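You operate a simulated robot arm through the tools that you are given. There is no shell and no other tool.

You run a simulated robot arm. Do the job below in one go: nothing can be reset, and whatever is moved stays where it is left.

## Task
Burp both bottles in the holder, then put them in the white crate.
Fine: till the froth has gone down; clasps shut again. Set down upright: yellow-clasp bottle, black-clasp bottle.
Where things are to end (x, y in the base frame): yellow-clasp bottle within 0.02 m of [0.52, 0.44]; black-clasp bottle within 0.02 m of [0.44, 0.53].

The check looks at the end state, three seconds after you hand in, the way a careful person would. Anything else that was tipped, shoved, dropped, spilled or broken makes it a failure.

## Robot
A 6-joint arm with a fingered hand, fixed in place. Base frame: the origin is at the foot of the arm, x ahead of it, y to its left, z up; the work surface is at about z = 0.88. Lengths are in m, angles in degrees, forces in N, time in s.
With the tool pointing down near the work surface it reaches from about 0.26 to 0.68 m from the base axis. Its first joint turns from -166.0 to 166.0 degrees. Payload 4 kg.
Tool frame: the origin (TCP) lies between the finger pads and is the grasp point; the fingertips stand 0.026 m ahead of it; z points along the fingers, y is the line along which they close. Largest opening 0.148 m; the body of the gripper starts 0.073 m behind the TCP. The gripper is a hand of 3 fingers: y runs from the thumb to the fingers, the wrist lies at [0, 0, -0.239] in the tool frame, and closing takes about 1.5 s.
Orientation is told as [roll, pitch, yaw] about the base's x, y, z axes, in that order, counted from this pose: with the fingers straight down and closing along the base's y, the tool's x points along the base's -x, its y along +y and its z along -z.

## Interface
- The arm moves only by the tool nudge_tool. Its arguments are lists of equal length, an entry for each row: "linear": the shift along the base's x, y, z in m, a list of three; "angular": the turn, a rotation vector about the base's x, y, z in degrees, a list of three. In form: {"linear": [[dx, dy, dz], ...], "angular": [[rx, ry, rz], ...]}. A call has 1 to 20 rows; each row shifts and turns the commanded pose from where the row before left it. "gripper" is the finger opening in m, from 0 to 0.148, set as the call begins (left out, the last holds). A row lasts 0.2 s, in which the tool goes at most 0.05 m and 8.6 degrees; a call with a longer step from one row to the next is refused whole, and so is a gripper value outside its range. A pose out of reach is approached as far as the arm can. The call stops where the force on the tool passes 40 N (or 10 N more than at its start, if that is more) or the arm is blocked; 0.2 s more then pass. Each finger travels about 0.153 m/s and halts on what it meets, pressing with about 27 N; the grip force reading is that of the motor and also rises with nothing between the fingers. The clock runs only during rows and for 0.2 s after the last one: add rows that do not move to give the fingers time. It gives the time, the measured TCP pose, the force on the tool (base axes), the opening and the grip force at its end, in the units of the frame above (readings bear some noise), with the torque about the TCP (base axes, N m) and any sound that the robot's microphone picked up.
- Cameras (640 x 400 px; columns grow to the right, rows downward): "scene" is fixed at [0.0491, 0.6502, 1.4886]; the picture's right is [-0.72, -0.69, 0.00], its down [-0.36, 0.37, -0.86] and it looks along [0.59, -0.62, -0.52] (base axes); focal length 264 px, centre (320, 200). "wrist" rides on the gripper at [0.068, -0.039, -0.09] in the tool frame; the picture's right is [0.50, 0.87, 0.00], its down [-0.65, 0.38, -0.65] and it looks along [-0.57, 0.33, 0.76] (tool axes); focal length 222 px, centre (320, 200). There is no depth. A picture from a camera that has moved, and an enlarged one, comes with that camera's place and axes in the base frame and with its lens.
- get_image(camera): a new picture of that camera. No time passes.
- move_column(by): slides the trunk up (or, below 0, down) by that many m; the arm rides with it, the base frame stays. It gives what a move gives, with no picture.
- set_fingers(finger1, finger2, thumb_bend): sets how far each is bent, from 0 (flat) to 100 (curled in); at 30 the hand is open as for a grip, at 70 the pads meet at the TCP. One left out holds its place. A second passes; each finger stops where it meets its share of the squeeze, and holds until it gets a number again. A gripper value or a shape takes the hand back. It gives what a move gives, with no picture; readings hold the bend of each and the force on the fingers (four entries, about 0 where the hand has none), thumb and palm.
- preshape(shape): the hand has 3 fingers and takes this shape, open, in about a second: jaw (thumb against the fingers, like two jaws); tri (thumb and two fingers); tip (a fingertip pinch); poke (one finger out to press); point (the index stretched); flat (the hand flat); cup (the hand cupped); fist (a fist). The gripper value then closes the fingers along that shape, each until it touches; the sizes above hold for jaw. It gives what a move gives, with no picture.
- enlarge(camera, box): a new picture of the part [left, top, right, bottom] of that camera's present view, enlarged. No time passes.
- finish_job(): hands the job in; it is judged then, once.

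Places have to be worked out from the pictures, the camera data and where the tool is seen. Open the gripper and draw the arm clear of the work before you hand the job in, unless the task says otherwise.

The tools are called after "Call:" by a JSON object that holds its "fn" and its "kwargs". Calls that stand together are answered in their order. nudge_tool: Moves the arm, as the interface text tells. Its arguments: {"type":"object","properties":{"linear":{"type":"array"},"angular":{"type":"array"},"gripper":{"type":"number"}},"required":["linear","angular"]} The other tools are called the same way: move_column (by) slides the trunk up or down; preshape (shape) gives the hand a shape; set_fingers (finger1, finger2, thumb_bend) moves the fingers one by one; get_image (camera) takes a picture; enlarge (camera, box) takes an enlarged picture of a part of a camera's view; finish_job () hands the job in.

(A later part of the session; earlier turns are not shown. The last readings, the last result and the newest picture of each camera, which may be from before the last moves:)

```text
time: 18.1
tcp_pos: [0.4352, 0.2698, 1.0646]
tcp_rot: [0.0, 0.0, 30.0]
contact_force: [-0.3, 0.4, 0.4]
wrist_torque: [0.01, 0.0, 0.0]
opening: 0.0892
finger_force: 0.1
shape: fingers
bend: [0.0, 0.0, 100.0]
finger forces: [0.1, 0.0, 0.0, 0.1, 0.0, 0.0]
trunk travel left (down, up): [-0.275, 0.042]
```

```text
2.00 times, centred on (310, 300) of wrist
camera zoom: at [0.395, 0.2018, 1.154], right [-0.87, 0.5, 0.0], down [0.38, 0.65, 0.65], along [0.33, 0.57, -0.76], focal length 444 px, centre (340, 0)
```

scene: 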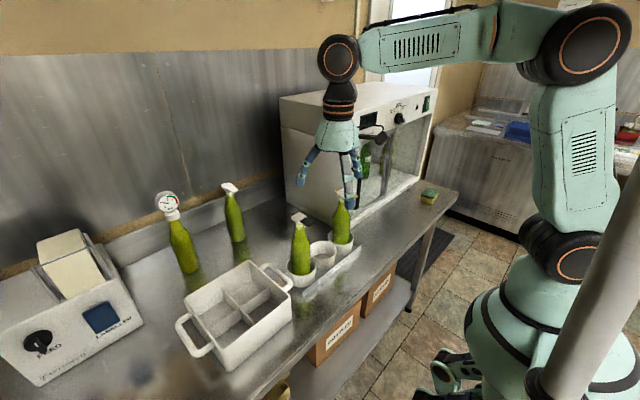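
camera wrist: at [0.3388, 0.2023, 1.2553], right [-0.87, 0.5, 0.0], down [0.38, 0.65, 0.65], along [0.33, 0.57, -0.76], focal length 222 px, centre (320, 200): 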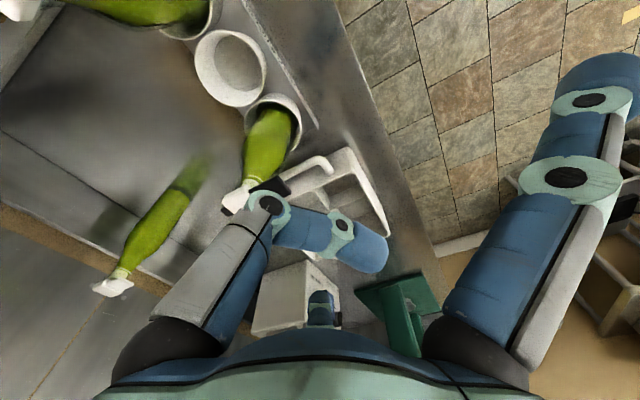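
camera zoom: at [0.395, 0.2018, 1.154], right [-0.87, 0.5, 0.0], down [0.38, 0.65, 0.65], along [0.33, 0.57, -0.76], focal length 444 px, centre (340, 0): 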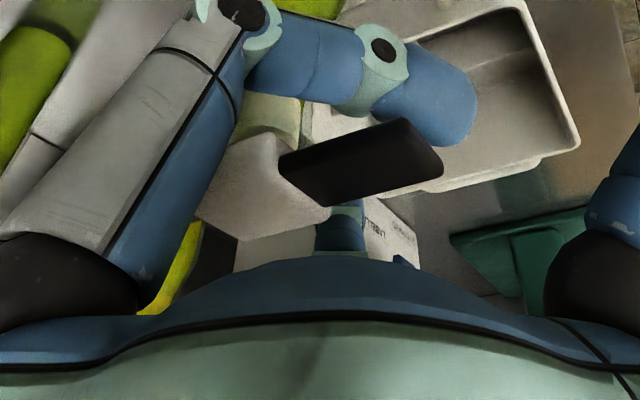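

The lever clearly sits above the thumb now, still no contact force. Continue rising in small steps.

Call:
{"fn": "nudge_tool", "kwargs": {"linear": [[0, 0, 0.003]], "angular": [[0, 0, 0]]}}

Call:
{"fn": "nudge_tool", "kwargs": {"linear": [[0, 0, 0.003]], "angular": [[0, 0, 0]]}}

Call:
{"fn": "nudge_tool", "kwargs": {"linear": [[0, 0, 0.002]], "angular": [[0, 0, 0]]}}

Call:
{"fn": "enlarge", "kwargs": {"camera": "scene", "box": [260, 170, 340, 250]}}

Call:
{"fn": "enlarge", "kwargs": {"camera": "wrist", "box": [160, 200, 460, 400]}}

```text
time: 18.5
tcp_pos: [0.4345, 0.27, 1.0673]
tcp_rot: [0.0, 0.0, 30.0]
contact_force: [-1.5, 0.2, -0.5]
wrist_torque: [0.0, 0.01, 0.0]
opening: 0.0893
finger_force: 0.4
shape: fingers
bend: [0.0, 0.0, 100.0]
finger forces: [0.0, 0.0, 0.0, 0.0, 0.1, 0.1]
trunk travel left (down, up): [-0.275, 0.042]
```

```text
time: 18.9
tcp_pos: [0.4343, 0.27, 1.071]
tcp_rot: [0.0, 0.0, 29.9]
contact_force: [0.4, 0.3, -0.4]
wrist_torque: [-0.02, 0.0, 0.0]
opening: 0.0891
finger_force: 0.6
shape: fingers
bend: [0.0, 0.0, 100.0]
finger forces: [0.0, 0.1, 0.0, 0.0, 0.6, 0.1]
trunk travel left (down, up): [-0.275, 0.042]
```

```text
time: 19.3
tcp_pos: [0.4346, 0.2713, 1.0724]
tcp_rot: [0.0, -0.2, 30.1]
contact_force: [0.2, 0.4, 0.0]
wrist_torque: [0.02, 0.0, 0.02]
opening: 0.0893
finger_force: 0.3
shape: fingers
bend: [0.0, 0.0, 100.0]
finger forces: [0.0, 0.0, 0.0, 0.1, 0.5, 0.0]
trunk travel left (down, up): [-0.275, 0.042]
```

```text
5.00 times, centred on (300, 210) of scene
camera zoom: at [0.0491, 0.6502, 1.4886], right [-0.72, -0.69, 0.0], down [-0.36, 0.37, -0.86], along [0.59, -0.62, -0.52], focal length 1319 px, centre (420, 150)
```

zoom: 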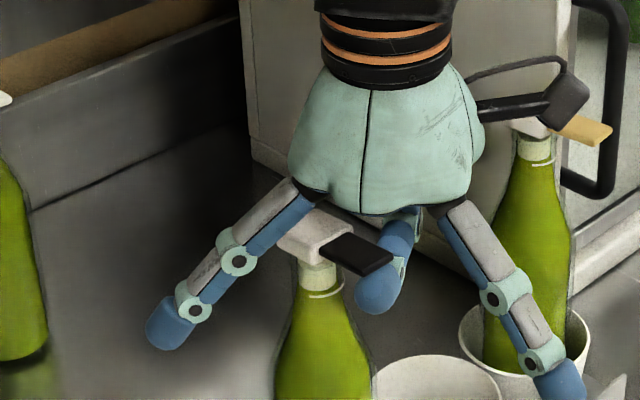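

```text
2.00 times, centred on (310, 300) of wrist
camera zoom: at [0.3947, 0.2018, 1.1619], right [-0.87, 0.5, 0.0], down [0.38, 0.65, 0.65], along [0.33, 0.57, -0.76], focal length 444 px, centre (340, 0)
```

zoom: 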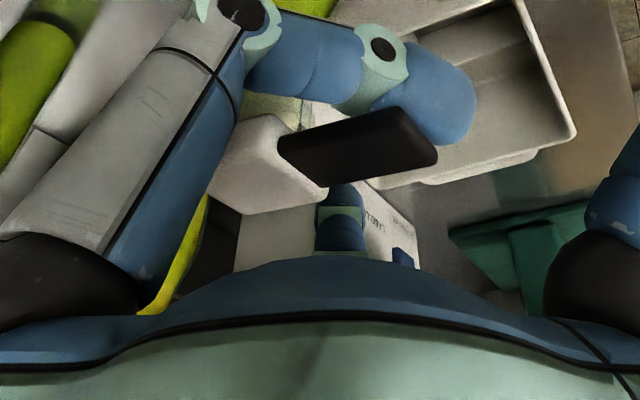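

Thumb force about 0.5 N: first contact. Continue lifting slowly, watching sound and forces.

Call:
{"fn": "nudge_tool", "kwargs": {"linear": [[0, 0, 0.003]], "angular": [[0, 0, 0]]}}

Call:
{"fn": "nudge_tool", "kwargs": {"linear": [[0, 0, 0.003]], "angular": [[0, 0, 0]]}}

Call:
{"fn": "enlarge", "kwargs": {"camera": "scene", "box": [260, 170, 340, 250]}}

Call:
{"fn": "enlarge", "kwargs": {"camera": "wrist", "box": [160, 200, 460, 400]}}

```text
time: 19.7
tcp_pos: [0.4334, 0.2709, 1.0754]
tcp_rot: [0.0, -0.1, 30.0]
contact_force: [0.1, 0.2, 0.0]
wrist_torque: [-0.03, 0.02, -0.01]
opening: 0.0892
finger_force: 0.3
shape: fingers
bend: [0.0, 0.0, 100.0]
finger forces: [0.0, 0.0, 0.0, 0.1, 0.4, 0.0]
trunk travel left (down, up): [-0.275, 0.042]
```

```text
time: 20.1
tcp_pos: [0.4351, 0.2709, 1.0786]
tcp_rot: [0.0, -0.1, 30.0]
contact_force: [0.4, 0.4, -0.3]
wrist_torque: [-0.02, -0.01, 0.01]
opening: 0.0894
finger_force: 0.3
shape: fingers
bend: [0.0, 0.0, 100.0]
finger forces: [0.0, 0.0, 0.0, 0.0, 0.3, 0.0]
trunk travel left (down, up): [-0.275, 0.042]
```

```text
5.00 times, centred on (300, 210) of scene
camera zoom: at [0.0491, 0.6502, 1.4886], right [-0.72, -0.69, 0.0], down [-0.36, 0.37, -0.86], along [0.59, -0.62, -0.52], focal length 1319 px, centre (420, 150)
```

zoom: 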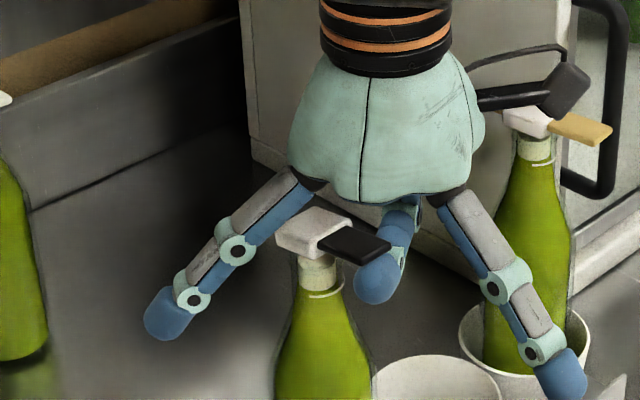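

```text
2.00 times, centred on (310, 300) of wrist
camera zoom: at [0.3947, 0.202, 1.1682], right [-0.87, 0.5, 0.0], down [0.38, 0.65, 0.65], along [0.33, 0.57, -0.76], focal length 444 px, centre (340, 0)
```

zoom: 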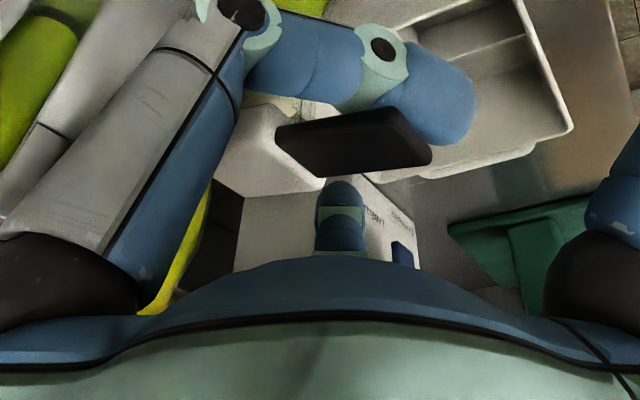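

The lever is swinging up with very little force (0.3 N). Keep lifting in small steps until it vents.

Call:
{"fn": "nudge_tool", "kwargs": {"linear": [[0, 0, 0.003]], "angular": [[0, 0, 0]]}}

Call:
{"fn": "nudge_tool", "kwargs": {"linear": [[0, 0, 0.003]], "angular": [[0, 0, 0]]}}

Call:
{"fn": "enlarge", "kwargs": {"camera": "scene", "box": [260, 170, 340, 250]}}

Call:
{"fn": "enlarge", "kwargs": {"camera": "wrist", "box": [160, 200, 460, 400]}}

```text
time: 20.5
tcp_pos: [0.4352, 0.2704, 1.082]
tcp_rot: [0.0, -0.1, 30.0]
contact_force: [-0.4, 0.9, -0.2]
wrist_torque: [-0.02, 0.03, 0.0]
opening: 0.0894
finger_force: 0.2
shape: fingers
bend: [0.0, 0.0, 100.0]
finger forces: [0.0, 0.0, 0.0, 0.1, 0.3, 0.1]
trunk travel left (down, up): [-0.275, 0.042]
```

```text
time: 20.9
tcp_pos: [0.4344, 0.2714, 1.0865]
tcp_rot: [0.0, -0.2, 30.0]
contact_force: [0.9, -1.1, -0.5]
wrist_torque: [0.0, 0.01, 0.03]
opening: 0.0893
finger_force: 0.2
shape: fingers
bend: [0.0, 0.0, 100.0]
finger forces: [0.0, 0.1, 0.0, 0.1, 0.1, 0.1]
trunk travel left (down, up): [-0.275, 0.042]
```

```text
5.00 times, centred on (300, 210) of scene
camera zoom: at [0.0491, 0.6502, 1.4886], right [-0.72, -0.69, 0.0], down [-0.36, 0.37, -0.86], along [0.59, -0.62, -0.52], focal length 1319 px, centre (420, 150)
```

zoom: 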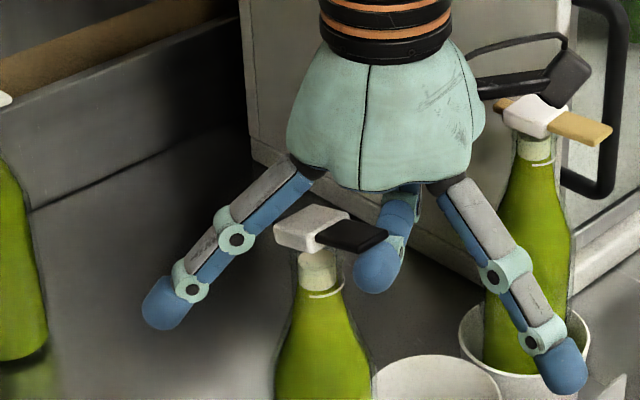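

```text
2.00 times, centred on (310, 300) of wrist
camera zoom: at [0.3947, 0.202, 1.1745], right [-0.87, 0.5, 0.0], down [0.38, 0.65, 0.66], along [0.33, 0.57, -0.76], focal length 444 px, centre (340, 0)
```

zoom: 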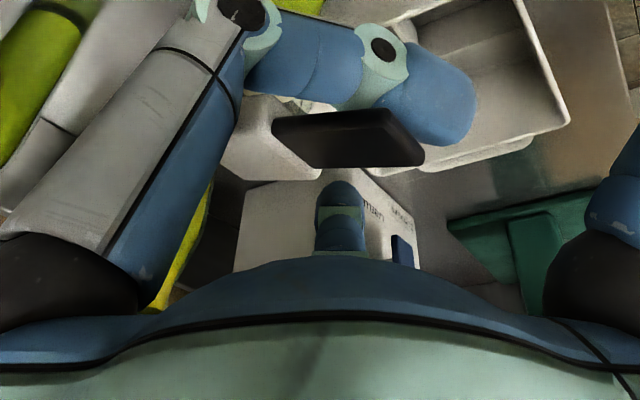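

The lever is tilting up gradually, no sound yet. Two more steps.

Call:
{"fn": "nudge_tool", "kwargs": {"linear": [[0, 0, 0.004]], "angular": [[0, 0, 0]]}}

Call:
{"fn": "nudge_tool", "kwargs": {"linear": [[0, 0, 0.004]], "angular": [[0, 0, 0]]}}

Call:
{"fn": "enlarge", "kwargs": {"camera": "scene", "box": [260, 170, 340, 250]}}

Call:
{"fn": "enlarge", "kwargs": {"camera": "wrist", "box": [160, 200, 460, 400]}}

```text
time: 21.3
tcp_pos: [0.4359, 0.2708, 1.0888]
tcp_rot: [0.0, -0.1, 30.0]
contact_force: [0.4, -0.8, -0.5]
wrist_torque: [0.02, 0.01, 0.0]
opening: 0.0892
finger_force: 0.1
shape: fingers
bend: [0.0, 0.0, 100.0]
finger forces: [0.0, 0.1, 0.0, 0.0, 0.1, 0.1]
trunk travel left (down, up): [-0.275, 0.042]
```

```text
time: 21.7
tcp_pos: [0.4351, 0.2701, 1.0934]
tcp_rot: [0.0, -0.1, 30.0]
contact_force: [0.3, -0.1, -0.3]
wrist_torque: [0.0, 0.0, 0.01]
opening: 0.089
finger_force: 0.2
shape: fingers
bend: [0.0, 0.0, 100.0]
finger forces: [0.0, 0.1, 0.0, 0.0, 0.2, 0.0]
trunk travel left (down, up): [-0.275, 0.042]
```

```text
5.00 times, centred on (300, 210) of scene
camera zoom: at [0.0491, 0.6502, 1.4886], right [-0.72, -0.69, 0.0], down [-0.36, 0.37, -0.86], along [0.59, -0.62, -0.52], focal length 1319 px, centre (420, 150)
```

zoom: 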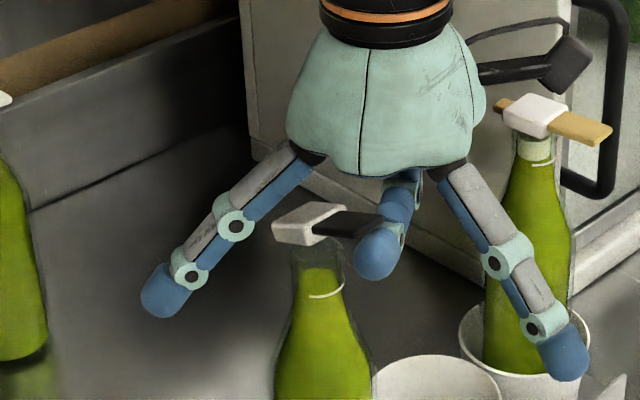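

```text
2.00 times, centred on (310, 300) of wrist
camera zoom: at [0.3947, 0.2018, 1.1823], right [-0.87, 0.5, 0.0], down [0.38, 0.65, 0.65], along [0.33, 0.57, -0.76], focal length 444 px, centre (340, 0)
```

zoom: 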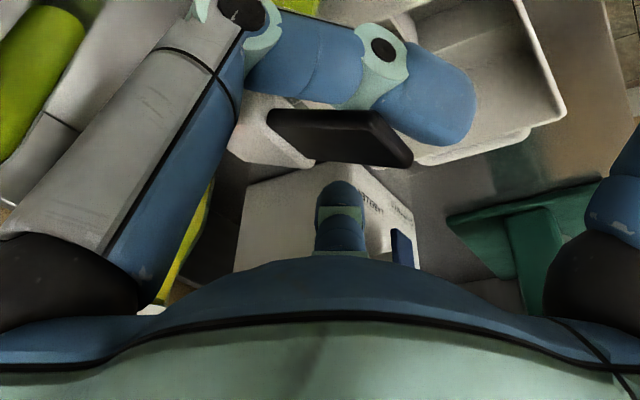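

The cap block has now tilted up off the neck. Zoom in to see the froth.

Call:
{"fn": "enlarge", "kwargs": {"camera": "scene", "box": [285, 200, 325, 240]}}

Call:
{"fn": "enlarge", "kwargs": {"camera": "scene", "box": [335, 175, 375, 215]}}

```text
10.00 times, centred on (305, 220) of scene
camera zoom: at [0.0491, 0.6502, 1.4886], right [-0.72, -0.69, 0.0], down [-0.36, 0.37, -0.86], along [0.59, -0.62, -0.52], focal length 2638 px, centre (470, 0)
```

zoom: 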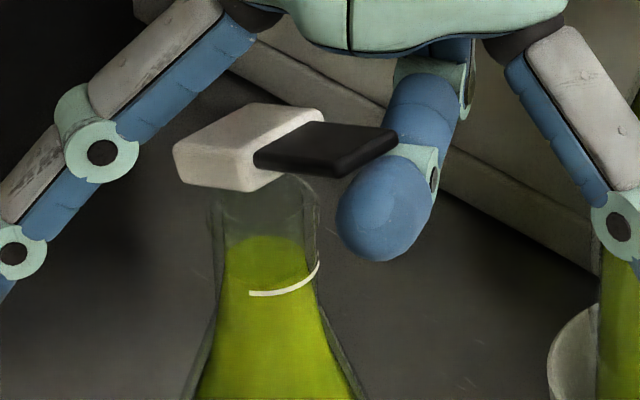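

```text
10.00 times, centred on (355, 195) of scene
camera zoom: at [0.0491, 0.6502, 1.4886], right [-0.72, -0.69, 0.0], down [-0.36, 0.37, -0.86], along [0.59, -0.62, -0.52], focal length 2638 px, centre (-30, 250)
```

zoom: 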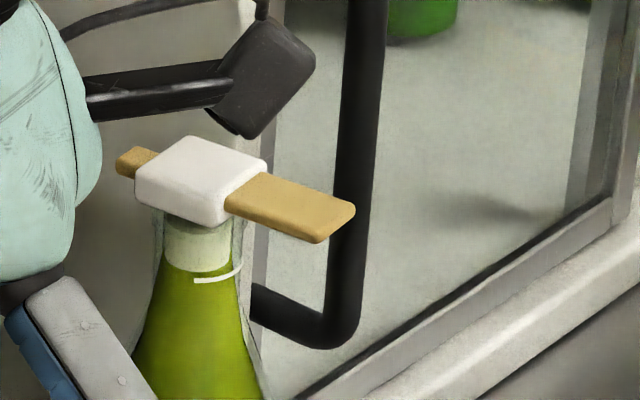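

The pale froth in the neck of the black bottle seems gone already (compare the yellow one, where it still fills the neck). I'll hold it open a second and look again.

Call:
{"fn": "nudge_tool", "kwargs": {"linear": [[0, 0, 0.002], [0, 0, 0], [0, 0, 0], [0, 0, 0]], "angular": [[0, 0, 0], [0, 0, 0], [0, 0, 0], [0, 0, 0]]}}

Call:
{"fn": "enlarge", "kwargs": {"camera": "scene", "box": [285, 200, 325, 240]}}

```text
time: 22.7
tcp_pos: [0.4351, 0.2706, 1.0942]
tcp_rot: [0.0, -0.1, 30.0]
contact_force: [0.5, -0.3, 1.6]
wrist_torque: [-0.01, 0.02, 0.0]
opening: 0.0892
finger_force: 0.2
shape: fingers
bend: [0.0, 0.0, 100.0]
finger forces: [0.0, 0.1, 0.0, 0.0, 0.1, 0.1]
trunk travel left (down, up): [-0.275, 0.042]
```

```text
10.00 times, centred on (305, 220) of scene
camera zoom: at [0.0491, 0.6502, 1.4886], right [-0.72, -0.69, 0.0], down [-0.36, 0.37, -0.86], along [0.59, -0.62, -0.52], focal length 2638 px, centre (470, 0)
```

zoom: 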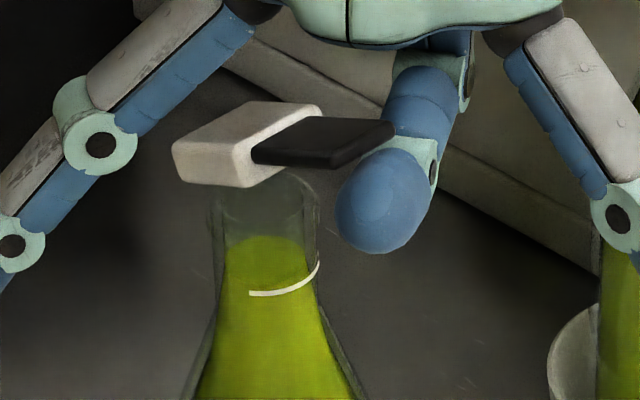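

No froth and no hiss reported so far; perhaps it isn't open far enough. I'll lift slightly more and keep watching.

Call:
{"fn": "nudge_tool", "kwargs": {"linear": [[0, 0, 0.004]], "angular": [[0, 0, 0]]}}

Call:
{"fn": "enlarge", "kwargs": {"camera": "scene", "box": [285, 200, 325, 240]}}

Call:
{"fn": "nudge_tool", "kwargs": {"linear": [[0, 0, 0.004]], "angular": [[0, 0, 0]]}}

Call:
{"fn": "enlarge", "kwargs": {"camera": "scene", "box": [285, 200, 325, 240]}}

```text
time: 23.1
tcp_pos: [0.4341, 0.2711, 1.0987]
tcp_rot: [0.0, -0.1, 30.0]
contact_force: [-0.2, -0.2, -0.1]
wrist_torque: [0.0, -0.02, -0.05]
opening: 0.0895
finger_force: 0.5
shape: fingers
bend: [0.0, 0.0, 100.0]
finger forces: [0.0, 0.0, 0.0, 0.1, 0.1, 0.0]
trunk travel left (down, up): [-0.275, 0.042]
```

```text
10.00 times, centred on (305, 220) of scene
camera zoom: at [0.0491, 0.6502, 1.4886], right [-0.72, -0.69, 0.0], down [-0.36, 0.37, -0.86], along [0.59, -0.62, -0.52], focal length 2638 px, centre (470, 0)
```

zoom: 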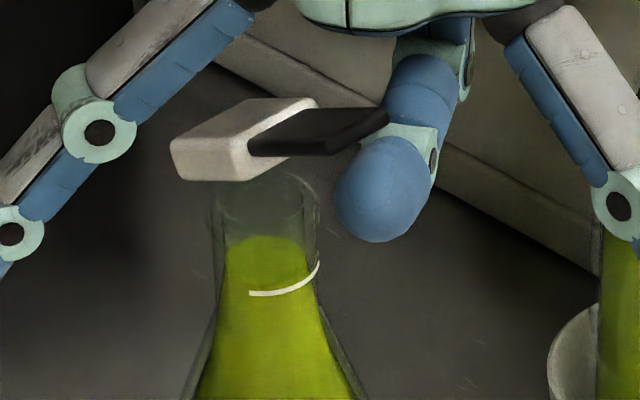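

```text
time: 23.5
tcp_pos: [0.4349, 0.2713, 1.1037]
tcp_rot: [0.0, 0.0, 30.0]
contact_force: [-0.7, 0.1, -0.7]
wrist_torque: [-0.01, 0.01, 0.02]
opening: 0.0895
finger_force: 0.1
shape: fingers
bend: [0.0, 0.0, 100.0]
finger forces: [0.1, 0.0, 0.1, 0.0, 0.0, 0.0]
trunk travel left (down, up): [-0.275, 0.042]
```

```text
10.00 times, centred on (305, 220) of scene
camera zoom: at [0.0491, 0.6502, 1.4886], right [-0.72, -0.69, 0.0], down [-0.36, 0.37, -0.86], along [0.59, -0.62, -0.52], focal length 2638 px, centre (470, 0)
```

zoom: 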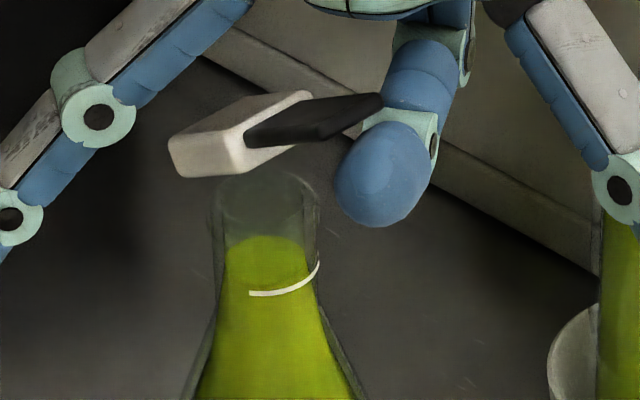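

The bottle is clearly open: liquid level at the mark, no froth at all. Hold one second more to make sure nothing rises.

Call:
{"fn": "nudge_tool", "kwargs": {"linear": [[0, 0, 0], [0, 0, 0], [0, 0, 0], [0, 0, 0], [0, 0, 0], [0, 0, 0]], "angular": [[0, 0, 0], [0, 0, 0], [0, 0, 0], [0, 0, 0], [0, 0, 0], [0, 0, 0]]}}

Call:
{"fn": "enlarge", "kwargs": {"camera": "scene", "box": [285, 200, 325, 240]}}

Call:
{"fn": "enlarge", "kwargs": {"camera": "wrist", "box": [160, 200, 460, 400]}}

```text
time: 24.9
tcp_pos: [0.4346, 0.2686, 1.1038]
tcp_rot: [0.0, 0.0, 30.0]
contact_force: [-0.5, 0.7, 0.6]
wrist_torque: [0.03, 0.0, -0.03]
opening: 0.089
finger_force: 0.0
shape: fingers
bend: [0.0, 0.0, 100.0]
finger forces: [0.0, 0.1, 0.1, 0.1, 0.2, 0.0]
trunk travel left (down, up): [-0.275, 0.042]
```

```text
10.00 times, centred on (305, 220) of scene
camera zoom: at [0.0491, 0.6502, 1.4886], right [-0.72, -0.69, 0.0], down [-0.36, 0.37, -0.86], along [0.59, -0.62, -0.52], focal length 2638 px, centre (470, 0)
```

zoom: 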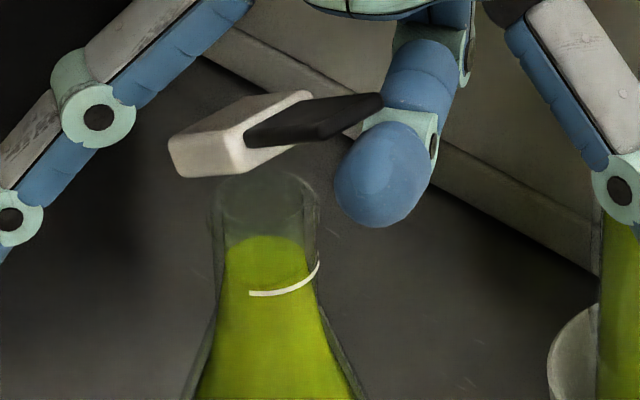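

```text
2.00 times, centred on (310, 300) of wrist
camera zoom: at [0.3947, 0.2018, 1.1922], right [-0.87, 0.5, 0.0], down [0.38, 0.65, 0.65], along [0.33, 0.57, -0.76], focal length 444 px, centre (340, 0)
```

zoom: 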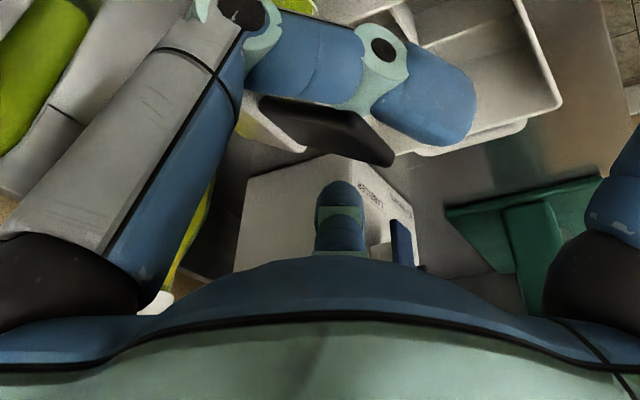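

No froth remains. Now lower the thumb and see whether the cap follows it down.

Call:
{"fn": "nudge_tool", "kwargs": {"linear": [[0, 0, -0.01], [0, 0, -0.01], [0, 0, -0.01], [0, 0, -0.012], [0, 0, -0.01]], "angular": [[0, 0, 0], [0, 0, 0], [0, 0, 0], [0, 0, 0], [0, 0, 0]]}}

Call:
{"fn": "enlarge", "kwargs": {"camera": "scene", "box": [260, 170, 340, 250]}}

Call:
{"fn": "enlarge", "kwargs": {"camera": "wrist", "box": [160, 200, 460, 400]}}

```text
time: 26.1
tcp_pos: [0.4343, 0.2709, 1.0504]
tcp_rot: [-0.1, -0.1, 30.0]
contact_force: [0.1, 0.4, 0.3]
wrist_torque: [0.01, -0.07, 0.04]
opening: 0.0893
finger_force: 0.6
shape: fingers
bend: [0.0, 0.0, 100.0]
finger forces: [0.0, 0.7, 0.0, 0.0, 0.1, 0.0]
trunk travel left (down, up): [-0.275, 0.042]
```

```text
5.00 times, centred on (300, 210) of scene
camera zoom: at [0.0491, 0.6502, 1.4886], right [-0.72, -0.69, 0.0], down [-0.36, 0.37, -0.86], along [0.59, -0.62, -0.52], focal length 1319 px, centre (420, 150)
```

zoom: 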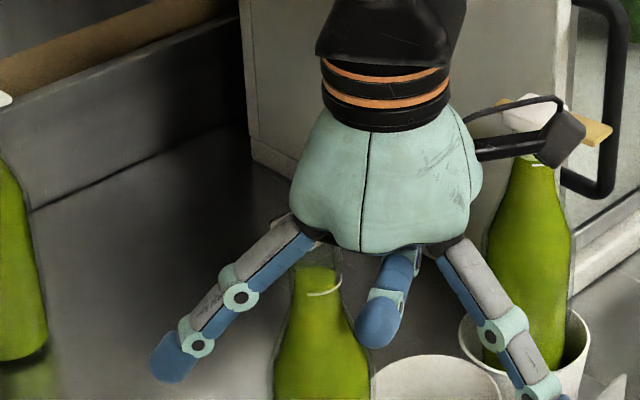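

```text
2.00 times, centred on (310, 300) of wrist
camera zoom: at [0.3951, 0.202, 1.1401], right [-0.87, 0.5, 0.0], down [0.38, 0.65, 0.65], along [0.33, 0.57, -0.76], focal length 444 px, centre (340, 0)
```

zoom: 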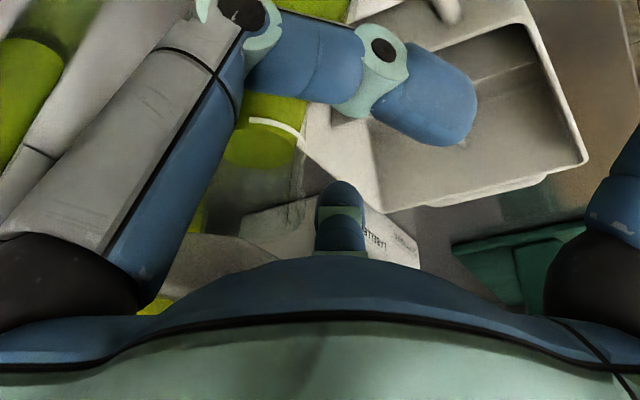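

The cap stays up by friction, so it must be pressed shut. I back out along -x (raising a few mm first to clear the palm), go above, and put the thumb over the lever.

Call:
{"fn": "nudge_tool", "kwargs": {"linear": [[0, 0, 0.008], [-0.02, 0, 0], [-0.02, 0, 0], [-0.02, 0, 0], [0, 0, 0.045], [0, 0, 0.045]], "angular": [[0, 0, 0], [0, 0, 0], [0, 0, 0], [0, 0, 0], [0, 0, 0], [0, 0, 0]]}}

Call:
{"fn": "enlarge", "kwargs": {"camera": "scene", "box": [260, 160, 350, 250]}}

Call:
{"fn": "get_image", "kwargs": {"camera": "wrist"}}

```text
time: 27.5
tcp_pos: [0.3735, 0.271, 1.1485]
tcp_rot: [0.1, 0.1, 30.0]
contact_force: [0.4, -0.2, 0.4]
wrist_torque: [-0.04, 0.05, -0.03]
opening: 0.0892
finger_force: 0.0
shape: fingers
bend: [0.0, 0.0, 100.0]
finger forces: [0.0, 0.0, 0.0, 0.0, 0.1, 0.0]
trunk travel left (down, up): [-0.275, 0.042]
```

```text
4.44 times, centred on (305, 205) of scene
camera zoom: at [0.0491, 0.6502, 1.4886], right [-0.72, -0.69, 0.0], down [-0.36, 0.37, -0.86], along [0.59, -0.62, -0.52], focal length 1172 px, centre (387, 178)
```

zoom: 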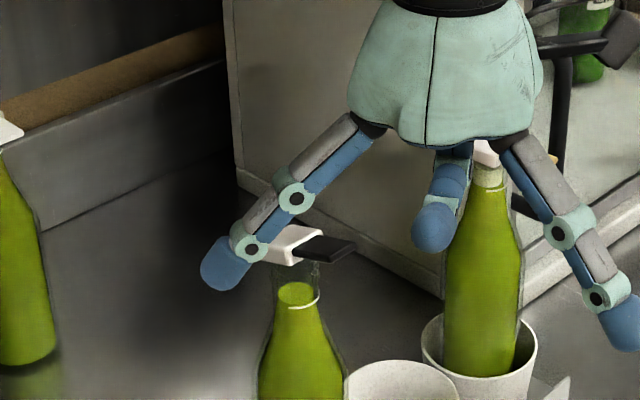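

```text
taken
camera wrist: at [0.334, 0.2018, 1.2379], right [-0.87, 0.5, 0.0], down [0.38, 0.65, 0.65], along [0.33, 0.57, -0.76], focal length 222 px, centre (320, 200)
```

wrist: 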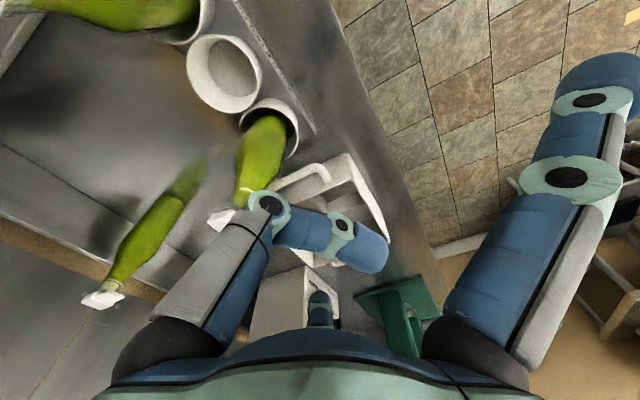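

The cap is part-way open. Now go over it: thumb above the lever root, then press down gently.

Call:
{"fn": "nudge_tool", "kwargs": {"linear": [[0, 0, 0.025], [0.036, 0, 0], [0.036, 0, 0], [0, 0, -0.025], [0, 0, -0.02]], "angular": [[0, 0, 0], [0, 0, 0], [0, 0, 0], [0, 0, 0], [0, 0, 0]]}}

Call:
{"fn": "enlarge", "kwargs": {"camera": "scene", "box": [260, 160, 350, 250]}}

Call:
{"fn": "enlarge", "kwargs": {"camera": "wrist", "box": [160, 200, 460, 400]}}

```text
time: 28.7
tcp_pos: [0.4476, 0.2694, 1.128]
tcp_rot: [0.0, 0.0, 30.1]
contact_force: [-1.2, 0.0, 0.2]
wrist_torque: [0.02, -0.01, -0.03]
opening: 0.0893
finger_force: 0.0
shape: fingers
bend: [0.0, 0.0, 100.0]
finger forces: [0.1, 0.0, 0.1, 0.0, 0.1, 0.0]
trunk travel left (down, up): [-0.275, 0.042]
```

```text
4.44 times, centred on (305, 205) of scene
camera zoom: at [0.0491, 0.6502, 1.4886], right [-0.72, -0.69, 0.0], down [-0.36, 0.37, -0.86], along [0.59, -0.62, -0.52], focal length 1172 px, centre (387, 178)
```

zoom: 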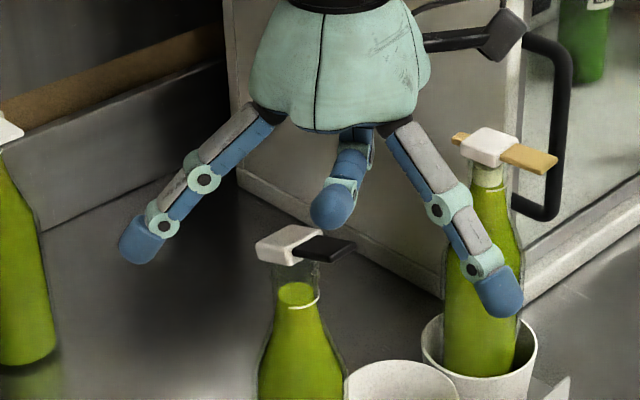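

```text
2.00 times, centred on (310, 300) of wrist
camera zoom: at [0.407, 0.201, 1.2174], right [-0.87, 0.5, 0.0], down [0.38, 0.65, 0.65], along [0.33, 0.57, -0.76], focal length 444 px, centre (340, 0)
```

zoom: 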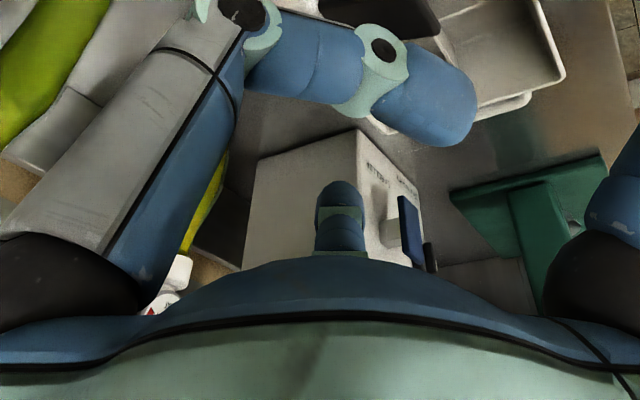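

Thumb is above the lever. Lower step by step watching thumb/contact force.

Call:
{"fn": "nudge_tool", "kwargs": {"linear": [[0, 0, -0.008], [0, 0, -0.008]], "angular": [[0, 0, 0], [0, 0, 0]]}}

Call:
{"fn": "nudge_tool", "kwargs": {"linear": [[0, 0, -0.006]], "angular": [[0, 0, 0]]}}

Call:
{"fn": "enlarge", "kwargs": {"camera": "scene", "box": [260, 160, 350, 250]}}

Call:
{"fn": "nudge_tool", "kwargs": {"linear": [[0, 0, -0.005]], "angular": [[0, 0, 0]]}}

Call:
{"fn": "enlarge", "kwargs": {"camera": "scene", "box": [260, 160, 350, 250]}}

```text
time: 29.3
tcp_pos: [0.4452, 0.2703, 1.1107]
tcp_rot: [0.1, 0.0, 30.1]
contact_force: [0.0, -0.7, 0.6]
wrist_torque: [0.02, -0.02, -0.02]
opening: 0.0894
finger_force: 0.1
shape: fingers
bend: [0.0, 0.0, 100.0]
finger forces: [0.0, 0.0, 0.0, 0.0, 0.0, 0.0]
trunk travel left (down, up): [-0.275, 0.042]
```

```text
time: 29.7
tcp_pos: [0.4464, 0.2708, 1.107]
tcp_rot: [0.0, -0.1, 30.0]
contact_force: [0.9, -0.3, 0.9]
wrist_torque: [0.02, 0.01, -0.01]
opening: 0.089
finger_force: 0.1
shape: fingers
bend: [0.0, 0.0, 100.0]
finger forces: [0.1, 0.1, 0.0, 0.1, 0.1, 0.0]
trunk travel left (down, up): [-0.275, 0.042]
```

```text
4.44 times, centred on (305, 205) of scene
camera zoom: at [0.0491, 0.6502, 1.4886], right [-0.72, -0.69, 0.0], down [-0.36, 0.37, -0.86], along [0.59, -0.62, -0.52], focal length 1172 px, centre (387, 178)
```

zoom: 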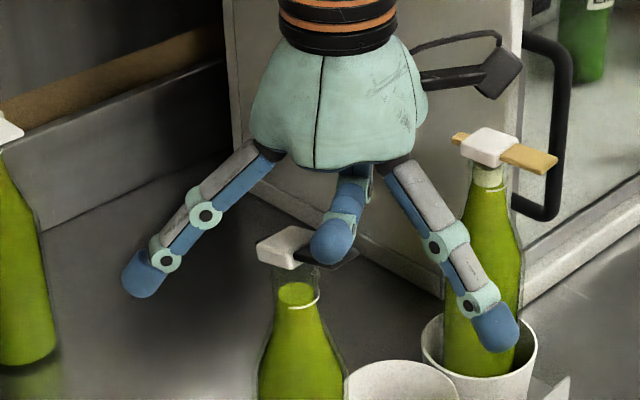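

```text
time: 30.1
tcp_pos: [0.4472, 0.271, 1.1006]
tcp_rot: [0.1, 0.0, 30.0]
contact_force: [-0.5, 0.0, -0.2]
wrist_torque: [0.05, 0.0, 0.02]
opening: 0.0893
finger_force: 0.1
shape: fingers
bend: [0.0, 0.0, 100.0]
finger forces: [0.0, 0.1, 0.0, 0.1, 0.0, 0.0]
trunk travel left (down, up): [-0.275, 0.042]
```

```text
4.44 times, centred on (305, 205) of scene
camera zoom: at [0.0491, 0.6502, 1.4886], right [-0.72, -0.69, 0.0], down [-0.36, 0.37, -0.86], along [0.59, -0.62, -0.52], focal length 1172 px, centre (387, 178)
```

zoom: 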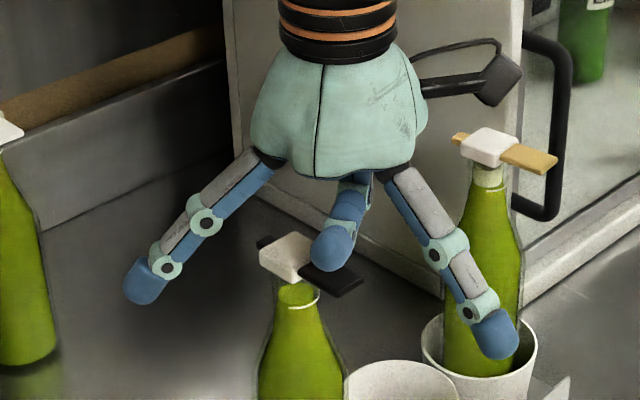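

The cap is going down (the tail is visible again). Press further until force builds up.

Call:
{"fn": "nudge_tool", "kwargs": {"linear": [[0, 0, -0.004]], "angular": [[0, 0, 0]]}}

Call:
{"fn": "nudge_tool", "kwargs": {"linear": [[0, 0, -0.003]], "angular": [[0, 0, 0]]}}

Call:
{"fn": "enlarge", "kwargs": {"camera": "scene", "box": [275, 180, 335, 240]}}

Call:
{"fn": "nudge_tool", "kwargs": {"linear": [[0, 0, -0.003]], "angular": [[0, 0, 0]]}}

Call:
{"fn": "enlarge", "kwargs": {"camera": "scene", "box": [275, 180, 335, 240]}}

```text
time: 30.5
tcp_pos: [0.4473, 0.2711, 1.0963]
tcp_rot: [0.0, -0.1, 30.0]
contact_force: [0.2, -1.4, 0.6]
wrist_torque: [0.01, -0.03, 0.0]
opening: 0.0893
finger_force: 0.1
shape: fingers
bend: [0.0, 0.0, 100.0]
finger forces: [0.1, 0.0, 0.1, 0.0, 0.0, 0.0]
trunk travel left (down, up): [-0.275, 0.042]
```

```text
time: 30.9
tcp_pos: [0.4458, 0.271, 1.0947]
tcp_rot: [0.0, -0.2, 30.1]
contact_force: [-0.6, 0.7, -1.1]
wrist_torque: [-0.03, -0.01, -0.07]
opening: 0.0892
finger_force: 0.0
shape: fingers
bend: [0.0, 0.0, 100.0]
finger forces: [0.0, 0.0, 0.1, 0.0, 0.0, 0.0]
trunk travel left (down, up): [-0.275, 0.042]
```

```text
6.67 times, centred on (305, 210) of scene
camera zoom: at [0.0491, 0.6502, 1.4886], right [-0.72, -0.69, 0.0], down [-0.36, 0.37, -0.86], along [0.59, -0.62, -0.52], focal length 1759 px, centre (420, 133)
```

zoom: 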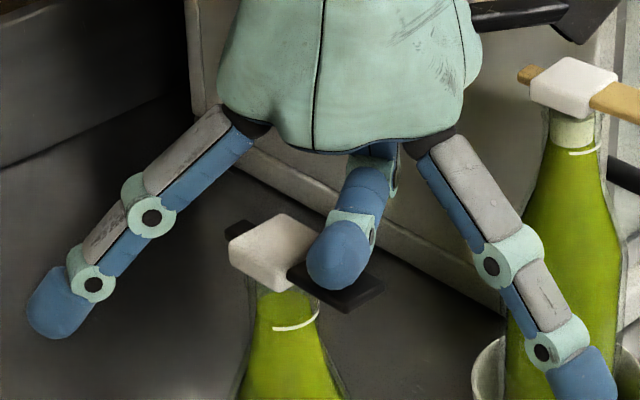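

```text
time: 31.3
tcp_pos: [0.4471, 0.2709, 1.0914]
tcp_rot: [-0.1, -0.1, 30.0]
contact_force: [0.2, -0.1, 1.3]
wrist_torque: [-0.01, 0.01, 0.0]
opening: 0.0893
finger_force: 0.0
shape: fingers
bend: [0.0, 0.0, 100.0]
finger forces: [0.1, 0.0, 0.0, 0.0, 1.2, 0.0]
trunk travel left (down, up): [-0.275, 0.042]
```

```text
6.67 times, centred on (305, 210) of scene
camera zoom: at [0.0491, 0.6502, 1.4886], right [-0.72, -0.69, 0.0], down [-0.36, 0.37, -0.86], along [0.59, -0.62, -0.52], focal length 1759 px, centre (420, 133)
```

zoom: 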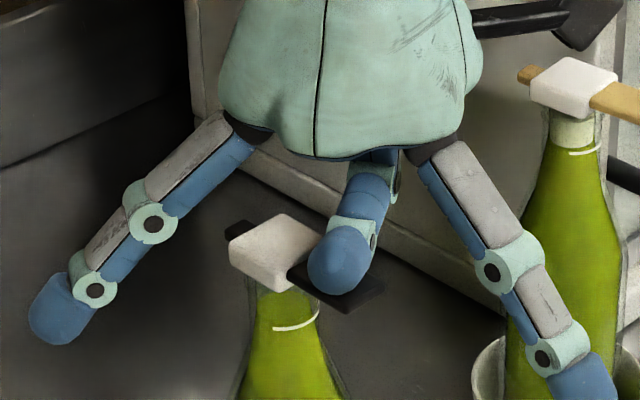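

Contact at the closed position (thumb 1.2 N), and the neck below the cap is now clear of froth, unlike the yellow bottle. Press a touch firmer to make sure it is latched.

Call:
{"fn": "nudge_tool", "kwargs": {"linear": [[0, 0, -0.003]], "angular": [[0, 0, 0]]}}

Call:
{"fn": "nudge_tool", "kwargs": {"linear": [[0, 0, -0.002], [0, 0, 0]], "angular": [[0, 0, 0], [0, 0, 0]]}}

Call:
{"fn": "enlarge", "kwargs": {"camera": "scene", "box": [275, 180, 335, 240]}}

```text
time: 31.7
tcp_pos: [0.4474, 0.2695, 1.0885]
tcp_rot: [0.0, -0.1, 30.1]
contact_force: [-0.1, -2.0, 6.9]
wrist_torque: [0.09, 0.0, 0.02]
opening: 0.0897
finger_force: 3.3
shape: fingers
bend: [0.0, 0.0, 100.0]
finger forces: [0.0, 0.0, 0.1, 0.0, 6.8, 0.1]
trunk travel left (down, up): [-0.275, 0.042]
```

```text
time: 32.3
tcp_pos: [0.4459, 0.2706, 1.0865]
tcp_rot: [0.1, -0.2, 30.0]
contact_force: [0.0, -2.5, 10.8]
wrist_torque: [0.14, 0.02, 0.02]
opening: 0.0903
finger_force: 6.1
shape: fingers
bend: [0.0, 0.0, 100.0]
finger forces: [0.1, 0.0, 0.0, 0.1, 11.7, 0.0]
trunk travel left (down, up): [-0.275, 0.042]
```

```text
6.67 times, centred on (305, 210) of scene
camera zoom: at [0.0491, 0.6502, 1.4886], right [-0.72, -0.69, 0.0], down [-0.36, 0.37, -0.86], along [0.59, -0.62, -0.52], focal length 1759 px, centre (420, 133)
```

zoom: 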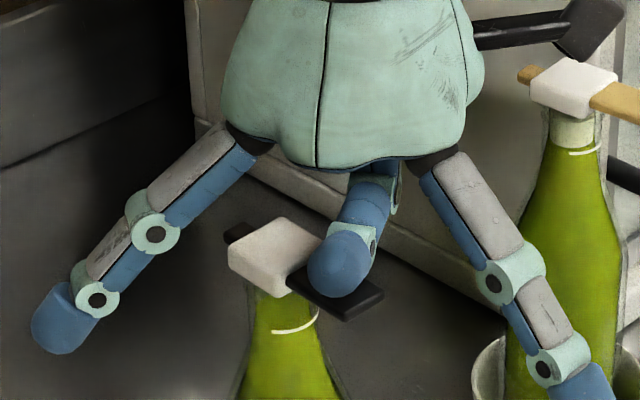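

Pressed with about 11 N; the clasp is down. Raise the hand and compare against the initial closed picture.

Call:
{"fn": "nudge_tool", "kwargs": {"linear": [[0, 0, 0.04], [0, 0, 0.045], [-0.03, 0, 0.02], [-0.03, 0, 0]], "angular": [[0, 0, 0], [0, 0, 0], [0, 0, 0], [0, 0, 0]]}}

Call:
{"fn": "enlarge", "kwargs": {"camera": "scene", "box": [275, 200, 335, 240]}}

Call:
{"fn": "enlarge", "kwargs": {"camera": "scene", "box": [240, 160, 380, 300]}}

Call:
{"fn": "get_image", "kwargs": {"camera": "wrist"}}

```text
time: 33.3
tcp_pos: [0.3863, 0.2708, 1.1909]
tcp_rot: [0.0, 0.0, 30.0]
contact_force: [0.0, 0.7, -0.3]
wrist_torque: [0.0, 0.0, 0.01]
opening: 0.0892
finger_force: 0.1
shape: fingers
bend: [0.0, 0.0, 100.0]
finger forces: [0.0, 0.0, 0.0, 0.1, 0.0, 0.0]
trunk travel left (down, up): [-0.275, 0.042]
```

```text
10.00 times, centred on (305, 220) of scene
camera zoom: at [0.0491, 0.6502, 1.4886], right [-0.72, -0.69, 0.0], down [-0.36, 0.37, -0.86], along [0.59, -0.62, -0.52], focal length 2638 px, centre (470, 0)
```

zoom: 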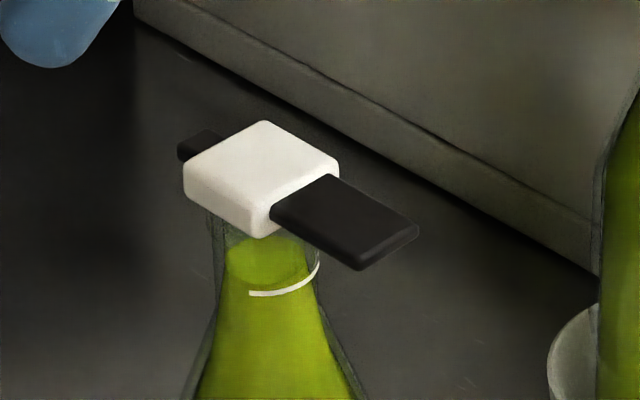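

```text
2.86 times, centred on (310, 230) of scene
camera zoom: at [0.0491, 0.6502, 1.4886], right [-0.72, -0.69, 0.0], down [-0.36, 0.37, -0.86], along [0.59, -0.62, -0.52], focal length 754 px, centre (349, 114)
```

zoom: 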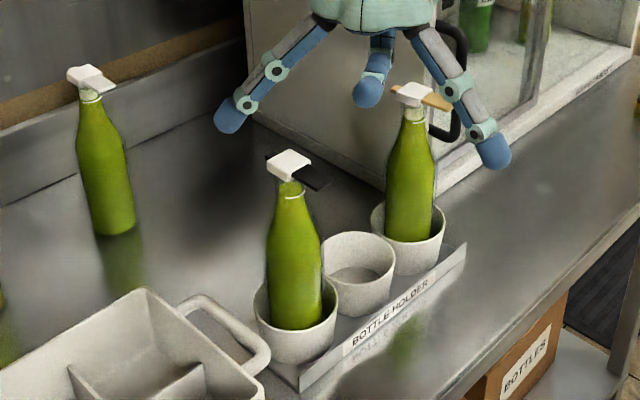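

```text
taken
camera wrist: at [0.346, 0.202, 1.2806], right [-0.87, 0.5, 0.0], down [0.38, 0.65, 0.65], along [0.33, 0.57, -0.76], focal length 222 px, centre (320, 200)
```

wrist: 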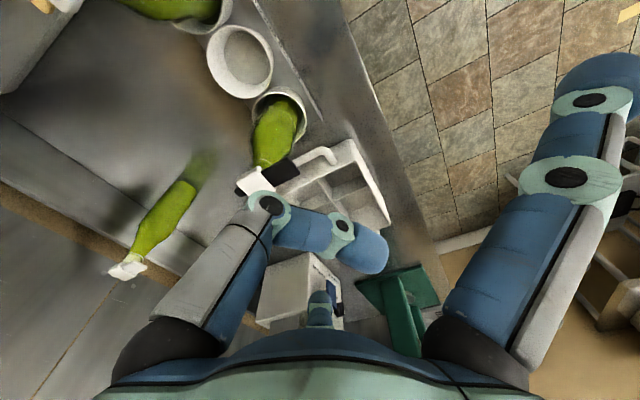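

Black clasp is shut exactly as at the start, with no froth. Yellow cap is at about (0.466, 0.110) with the lever tip toward about (0.423, 0.104), so I go to its -x side with yaw 40°, staying high.

Call:
{"fn": "nudge_tool", "kwargs": {"linear": [[-0.003, -0.048, 0], [-0.002, -0.048, 0], [-0.002, -0.048, 0], [0, -0.048, 0]], "angular": [[0, 0, 5], [0, 0, 5], [0, 0, 0], [0, 0, 0]]}}

Call:
{"fn": "get_image", "kwargs": {"camera": "wrist"}}

Call:
{"fn": "enlarge", "kwargs": {"camera": "scene", "box": [290, 130, 410, 250]}}

```text
time: 34.3
tcp_pos: [0.3806, 0.0776, 1.1912]
tcp_rot: [0.2, 0.0, 40.0]
contact_force: [-0.5, 0.4, -0.3]
wrist_torque: [-0.04, 0.03, 0.03]
opening: 0.0893
finger_force: 0.1
shape: fingers
bend: [0.0, 0.0, 100.0]
finger forces: [0.0, 0.0, 0.1, 0.1, 0.1, 0.0]
trunk travel left (down, up): [-0.275, 0.042]
```

```text
taken
camera wrist: at [0.3525, 0.0028, 1.2809], right [-0.94, 0.34, 0.0], down [0.26, 0.71, 0.65], along [0.22, 0.62, -0.76], focal length 222 px, centre (320, 200)
```

wrist: 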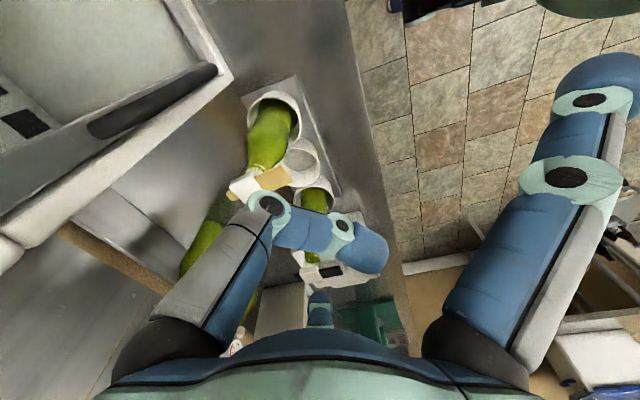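

```text
3.33 times, centred on (350, 190) of scene
camera zoom: at [0.0491, 0.6502, 1.4886], right [-0.72, -0.69, 0.0], down [-0.36, 0.37, -0.86], along [0.59, -0.62, -0.52], focal length 879 px, centre (220, 233)
```

zoom: 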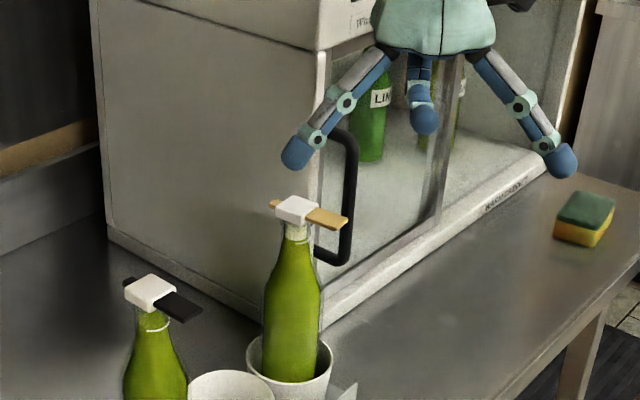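

I located the oven door handle bar at about (0.477, 0.018), z 1.00–1.14; relative to the planned hand centre (0.438, 0.089) that's 8 cm away, outside the palm. Descend on the -x side of the lever.

Call:
{"fn": "nudge_tool", "kwargs": {"linear": [[0, 0.001, -0.045], [0, 0, -0.045], [0, 0, -0.045]], "angular": [[0, 0, 0], [0, 0, 0], [0, 0, 0]]}}

Call:
{"fn": "get_image", "kwargs": {"camera": "wrist"}}

Call:
{"fn": "enlarge", "kwargs": {"camera": "scene", "box": [300, 150, 400, 250]}}

```text
time: 35.1
tcp_pos: [0.3814, 0.0802, 1.055]
tcp_rot: [0.1, 0.0, 40.0]
contact_force: [0.1, -0.4, 0.3]
wrist_torque: [0.0, 0.02, 0.0]
opening: 0.0892
finger_force: 0.0
shape: fingers
bend: [0.0, 0.0, 100.0]
finger forces: [0.0, 0.0, 0.1, 0.0, 0.0, 0.1]
trunk travel left (down, up): [-0.275, 0.042]
```

```text
taken
camera wrist: at [0.3534, 0.0044, 1.1454], right [-0.94, 0.34, 0.0], down [0.26, 0.71, 0.65], along [0.22, 0.61, -0.76], focal length 222 px, centre (320, 200)
```

wrist: 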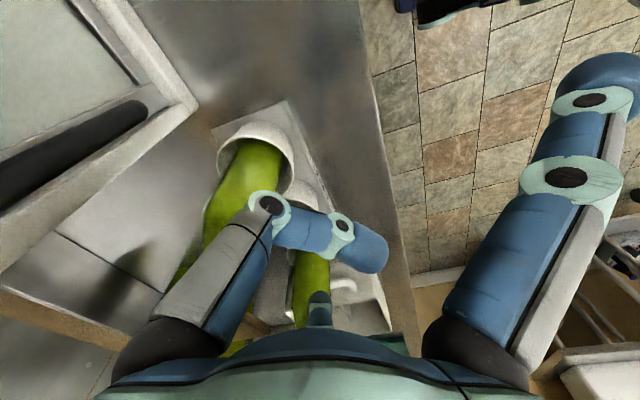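

```text
4.00 times, centred on (350, 200) of scene
camera zoom: at [0.0491, 0.6502, 1.4886], right [-0.72, -0.69, 0.0], down [-0.36, 0.37, -0.86], along [0.59, -0.62, -0.52], focal length 1055 px, centre (200, 200)
```

zoom: 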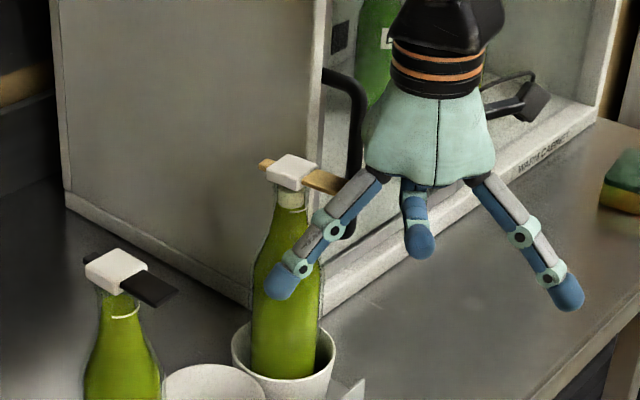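

All clear. Advance toward the yellow bottle along the lever axis, first half.

Call:
{"fn": "nudge_tool", "kwargs": {"linear": [[0.015, 0.0025, -0.002], [0.015, 0.0025, -0.002]], "angular": [[0, 0, 0], [0, 0, 0]]}}

Call:
{"fn": "enlarge", "kwargs": {"camera": "wrist", "box": [160, 200, 460, 400]}}

Call:
{"fn": "enlarge", "kwargs": {"camera": "scene", "box": [310, 150, 390, 230]}}

```text
time: 35.7
tcp_pos: [0.4095, 0.0842, 1.052]
tcp_rot: [-0.1, -0.1, 40.0]
contact_force: [0.6, -0.4, 0.7]
wrist_torque: [-0.02, 0.0, 0.01]
opening: 0.0895
finger_force: 0.0
shape: fingers
bend: [0.0, 0.0, 100.0]
finger forces: [0.0, 0.0, 0.0, 0.1, 0.0, 0.0]
trunk travel left (down, up): [-0.275, 0.042]
```

```text
2.00 times, centred on (310, 300) of wrist
camera zoom: at [0.3824, 0.0094, 1.142], right [-0.94, 0.34, 0.0], down [0.26, 0.71, 0.65], along [0.22, 0.62, -0.76], focal length 444 px, centre (340, 0)
```

zoom: 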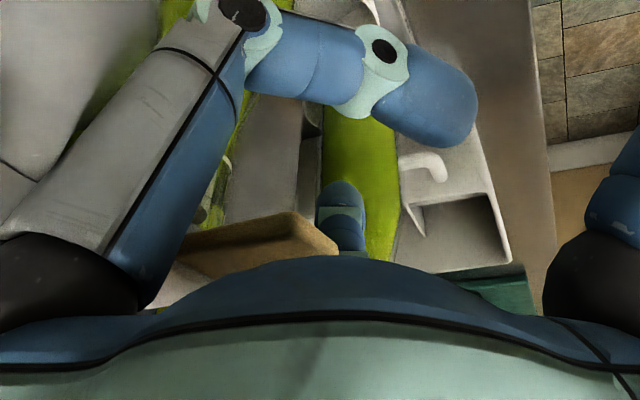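

```text
5.00 times, centred on (350, 190) of scene
camera zoom: at [0.0491, 0.6502, 1.4886], right [-0.72, -0.69, 0.0], down [-0.36, 0.37, -0.86], along [0.59, -0.62, -0.52], focal length 1319 px, centre (170, 250)
```

zoom: 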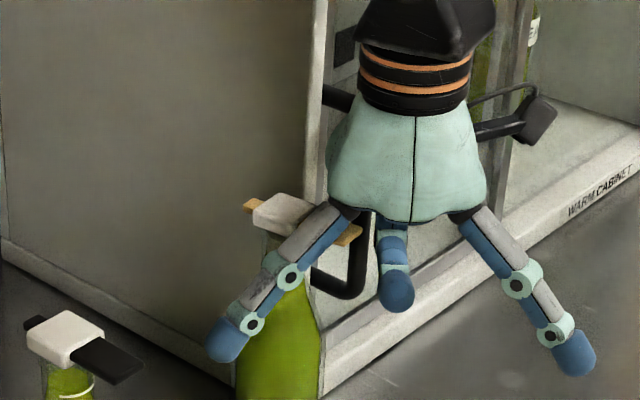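

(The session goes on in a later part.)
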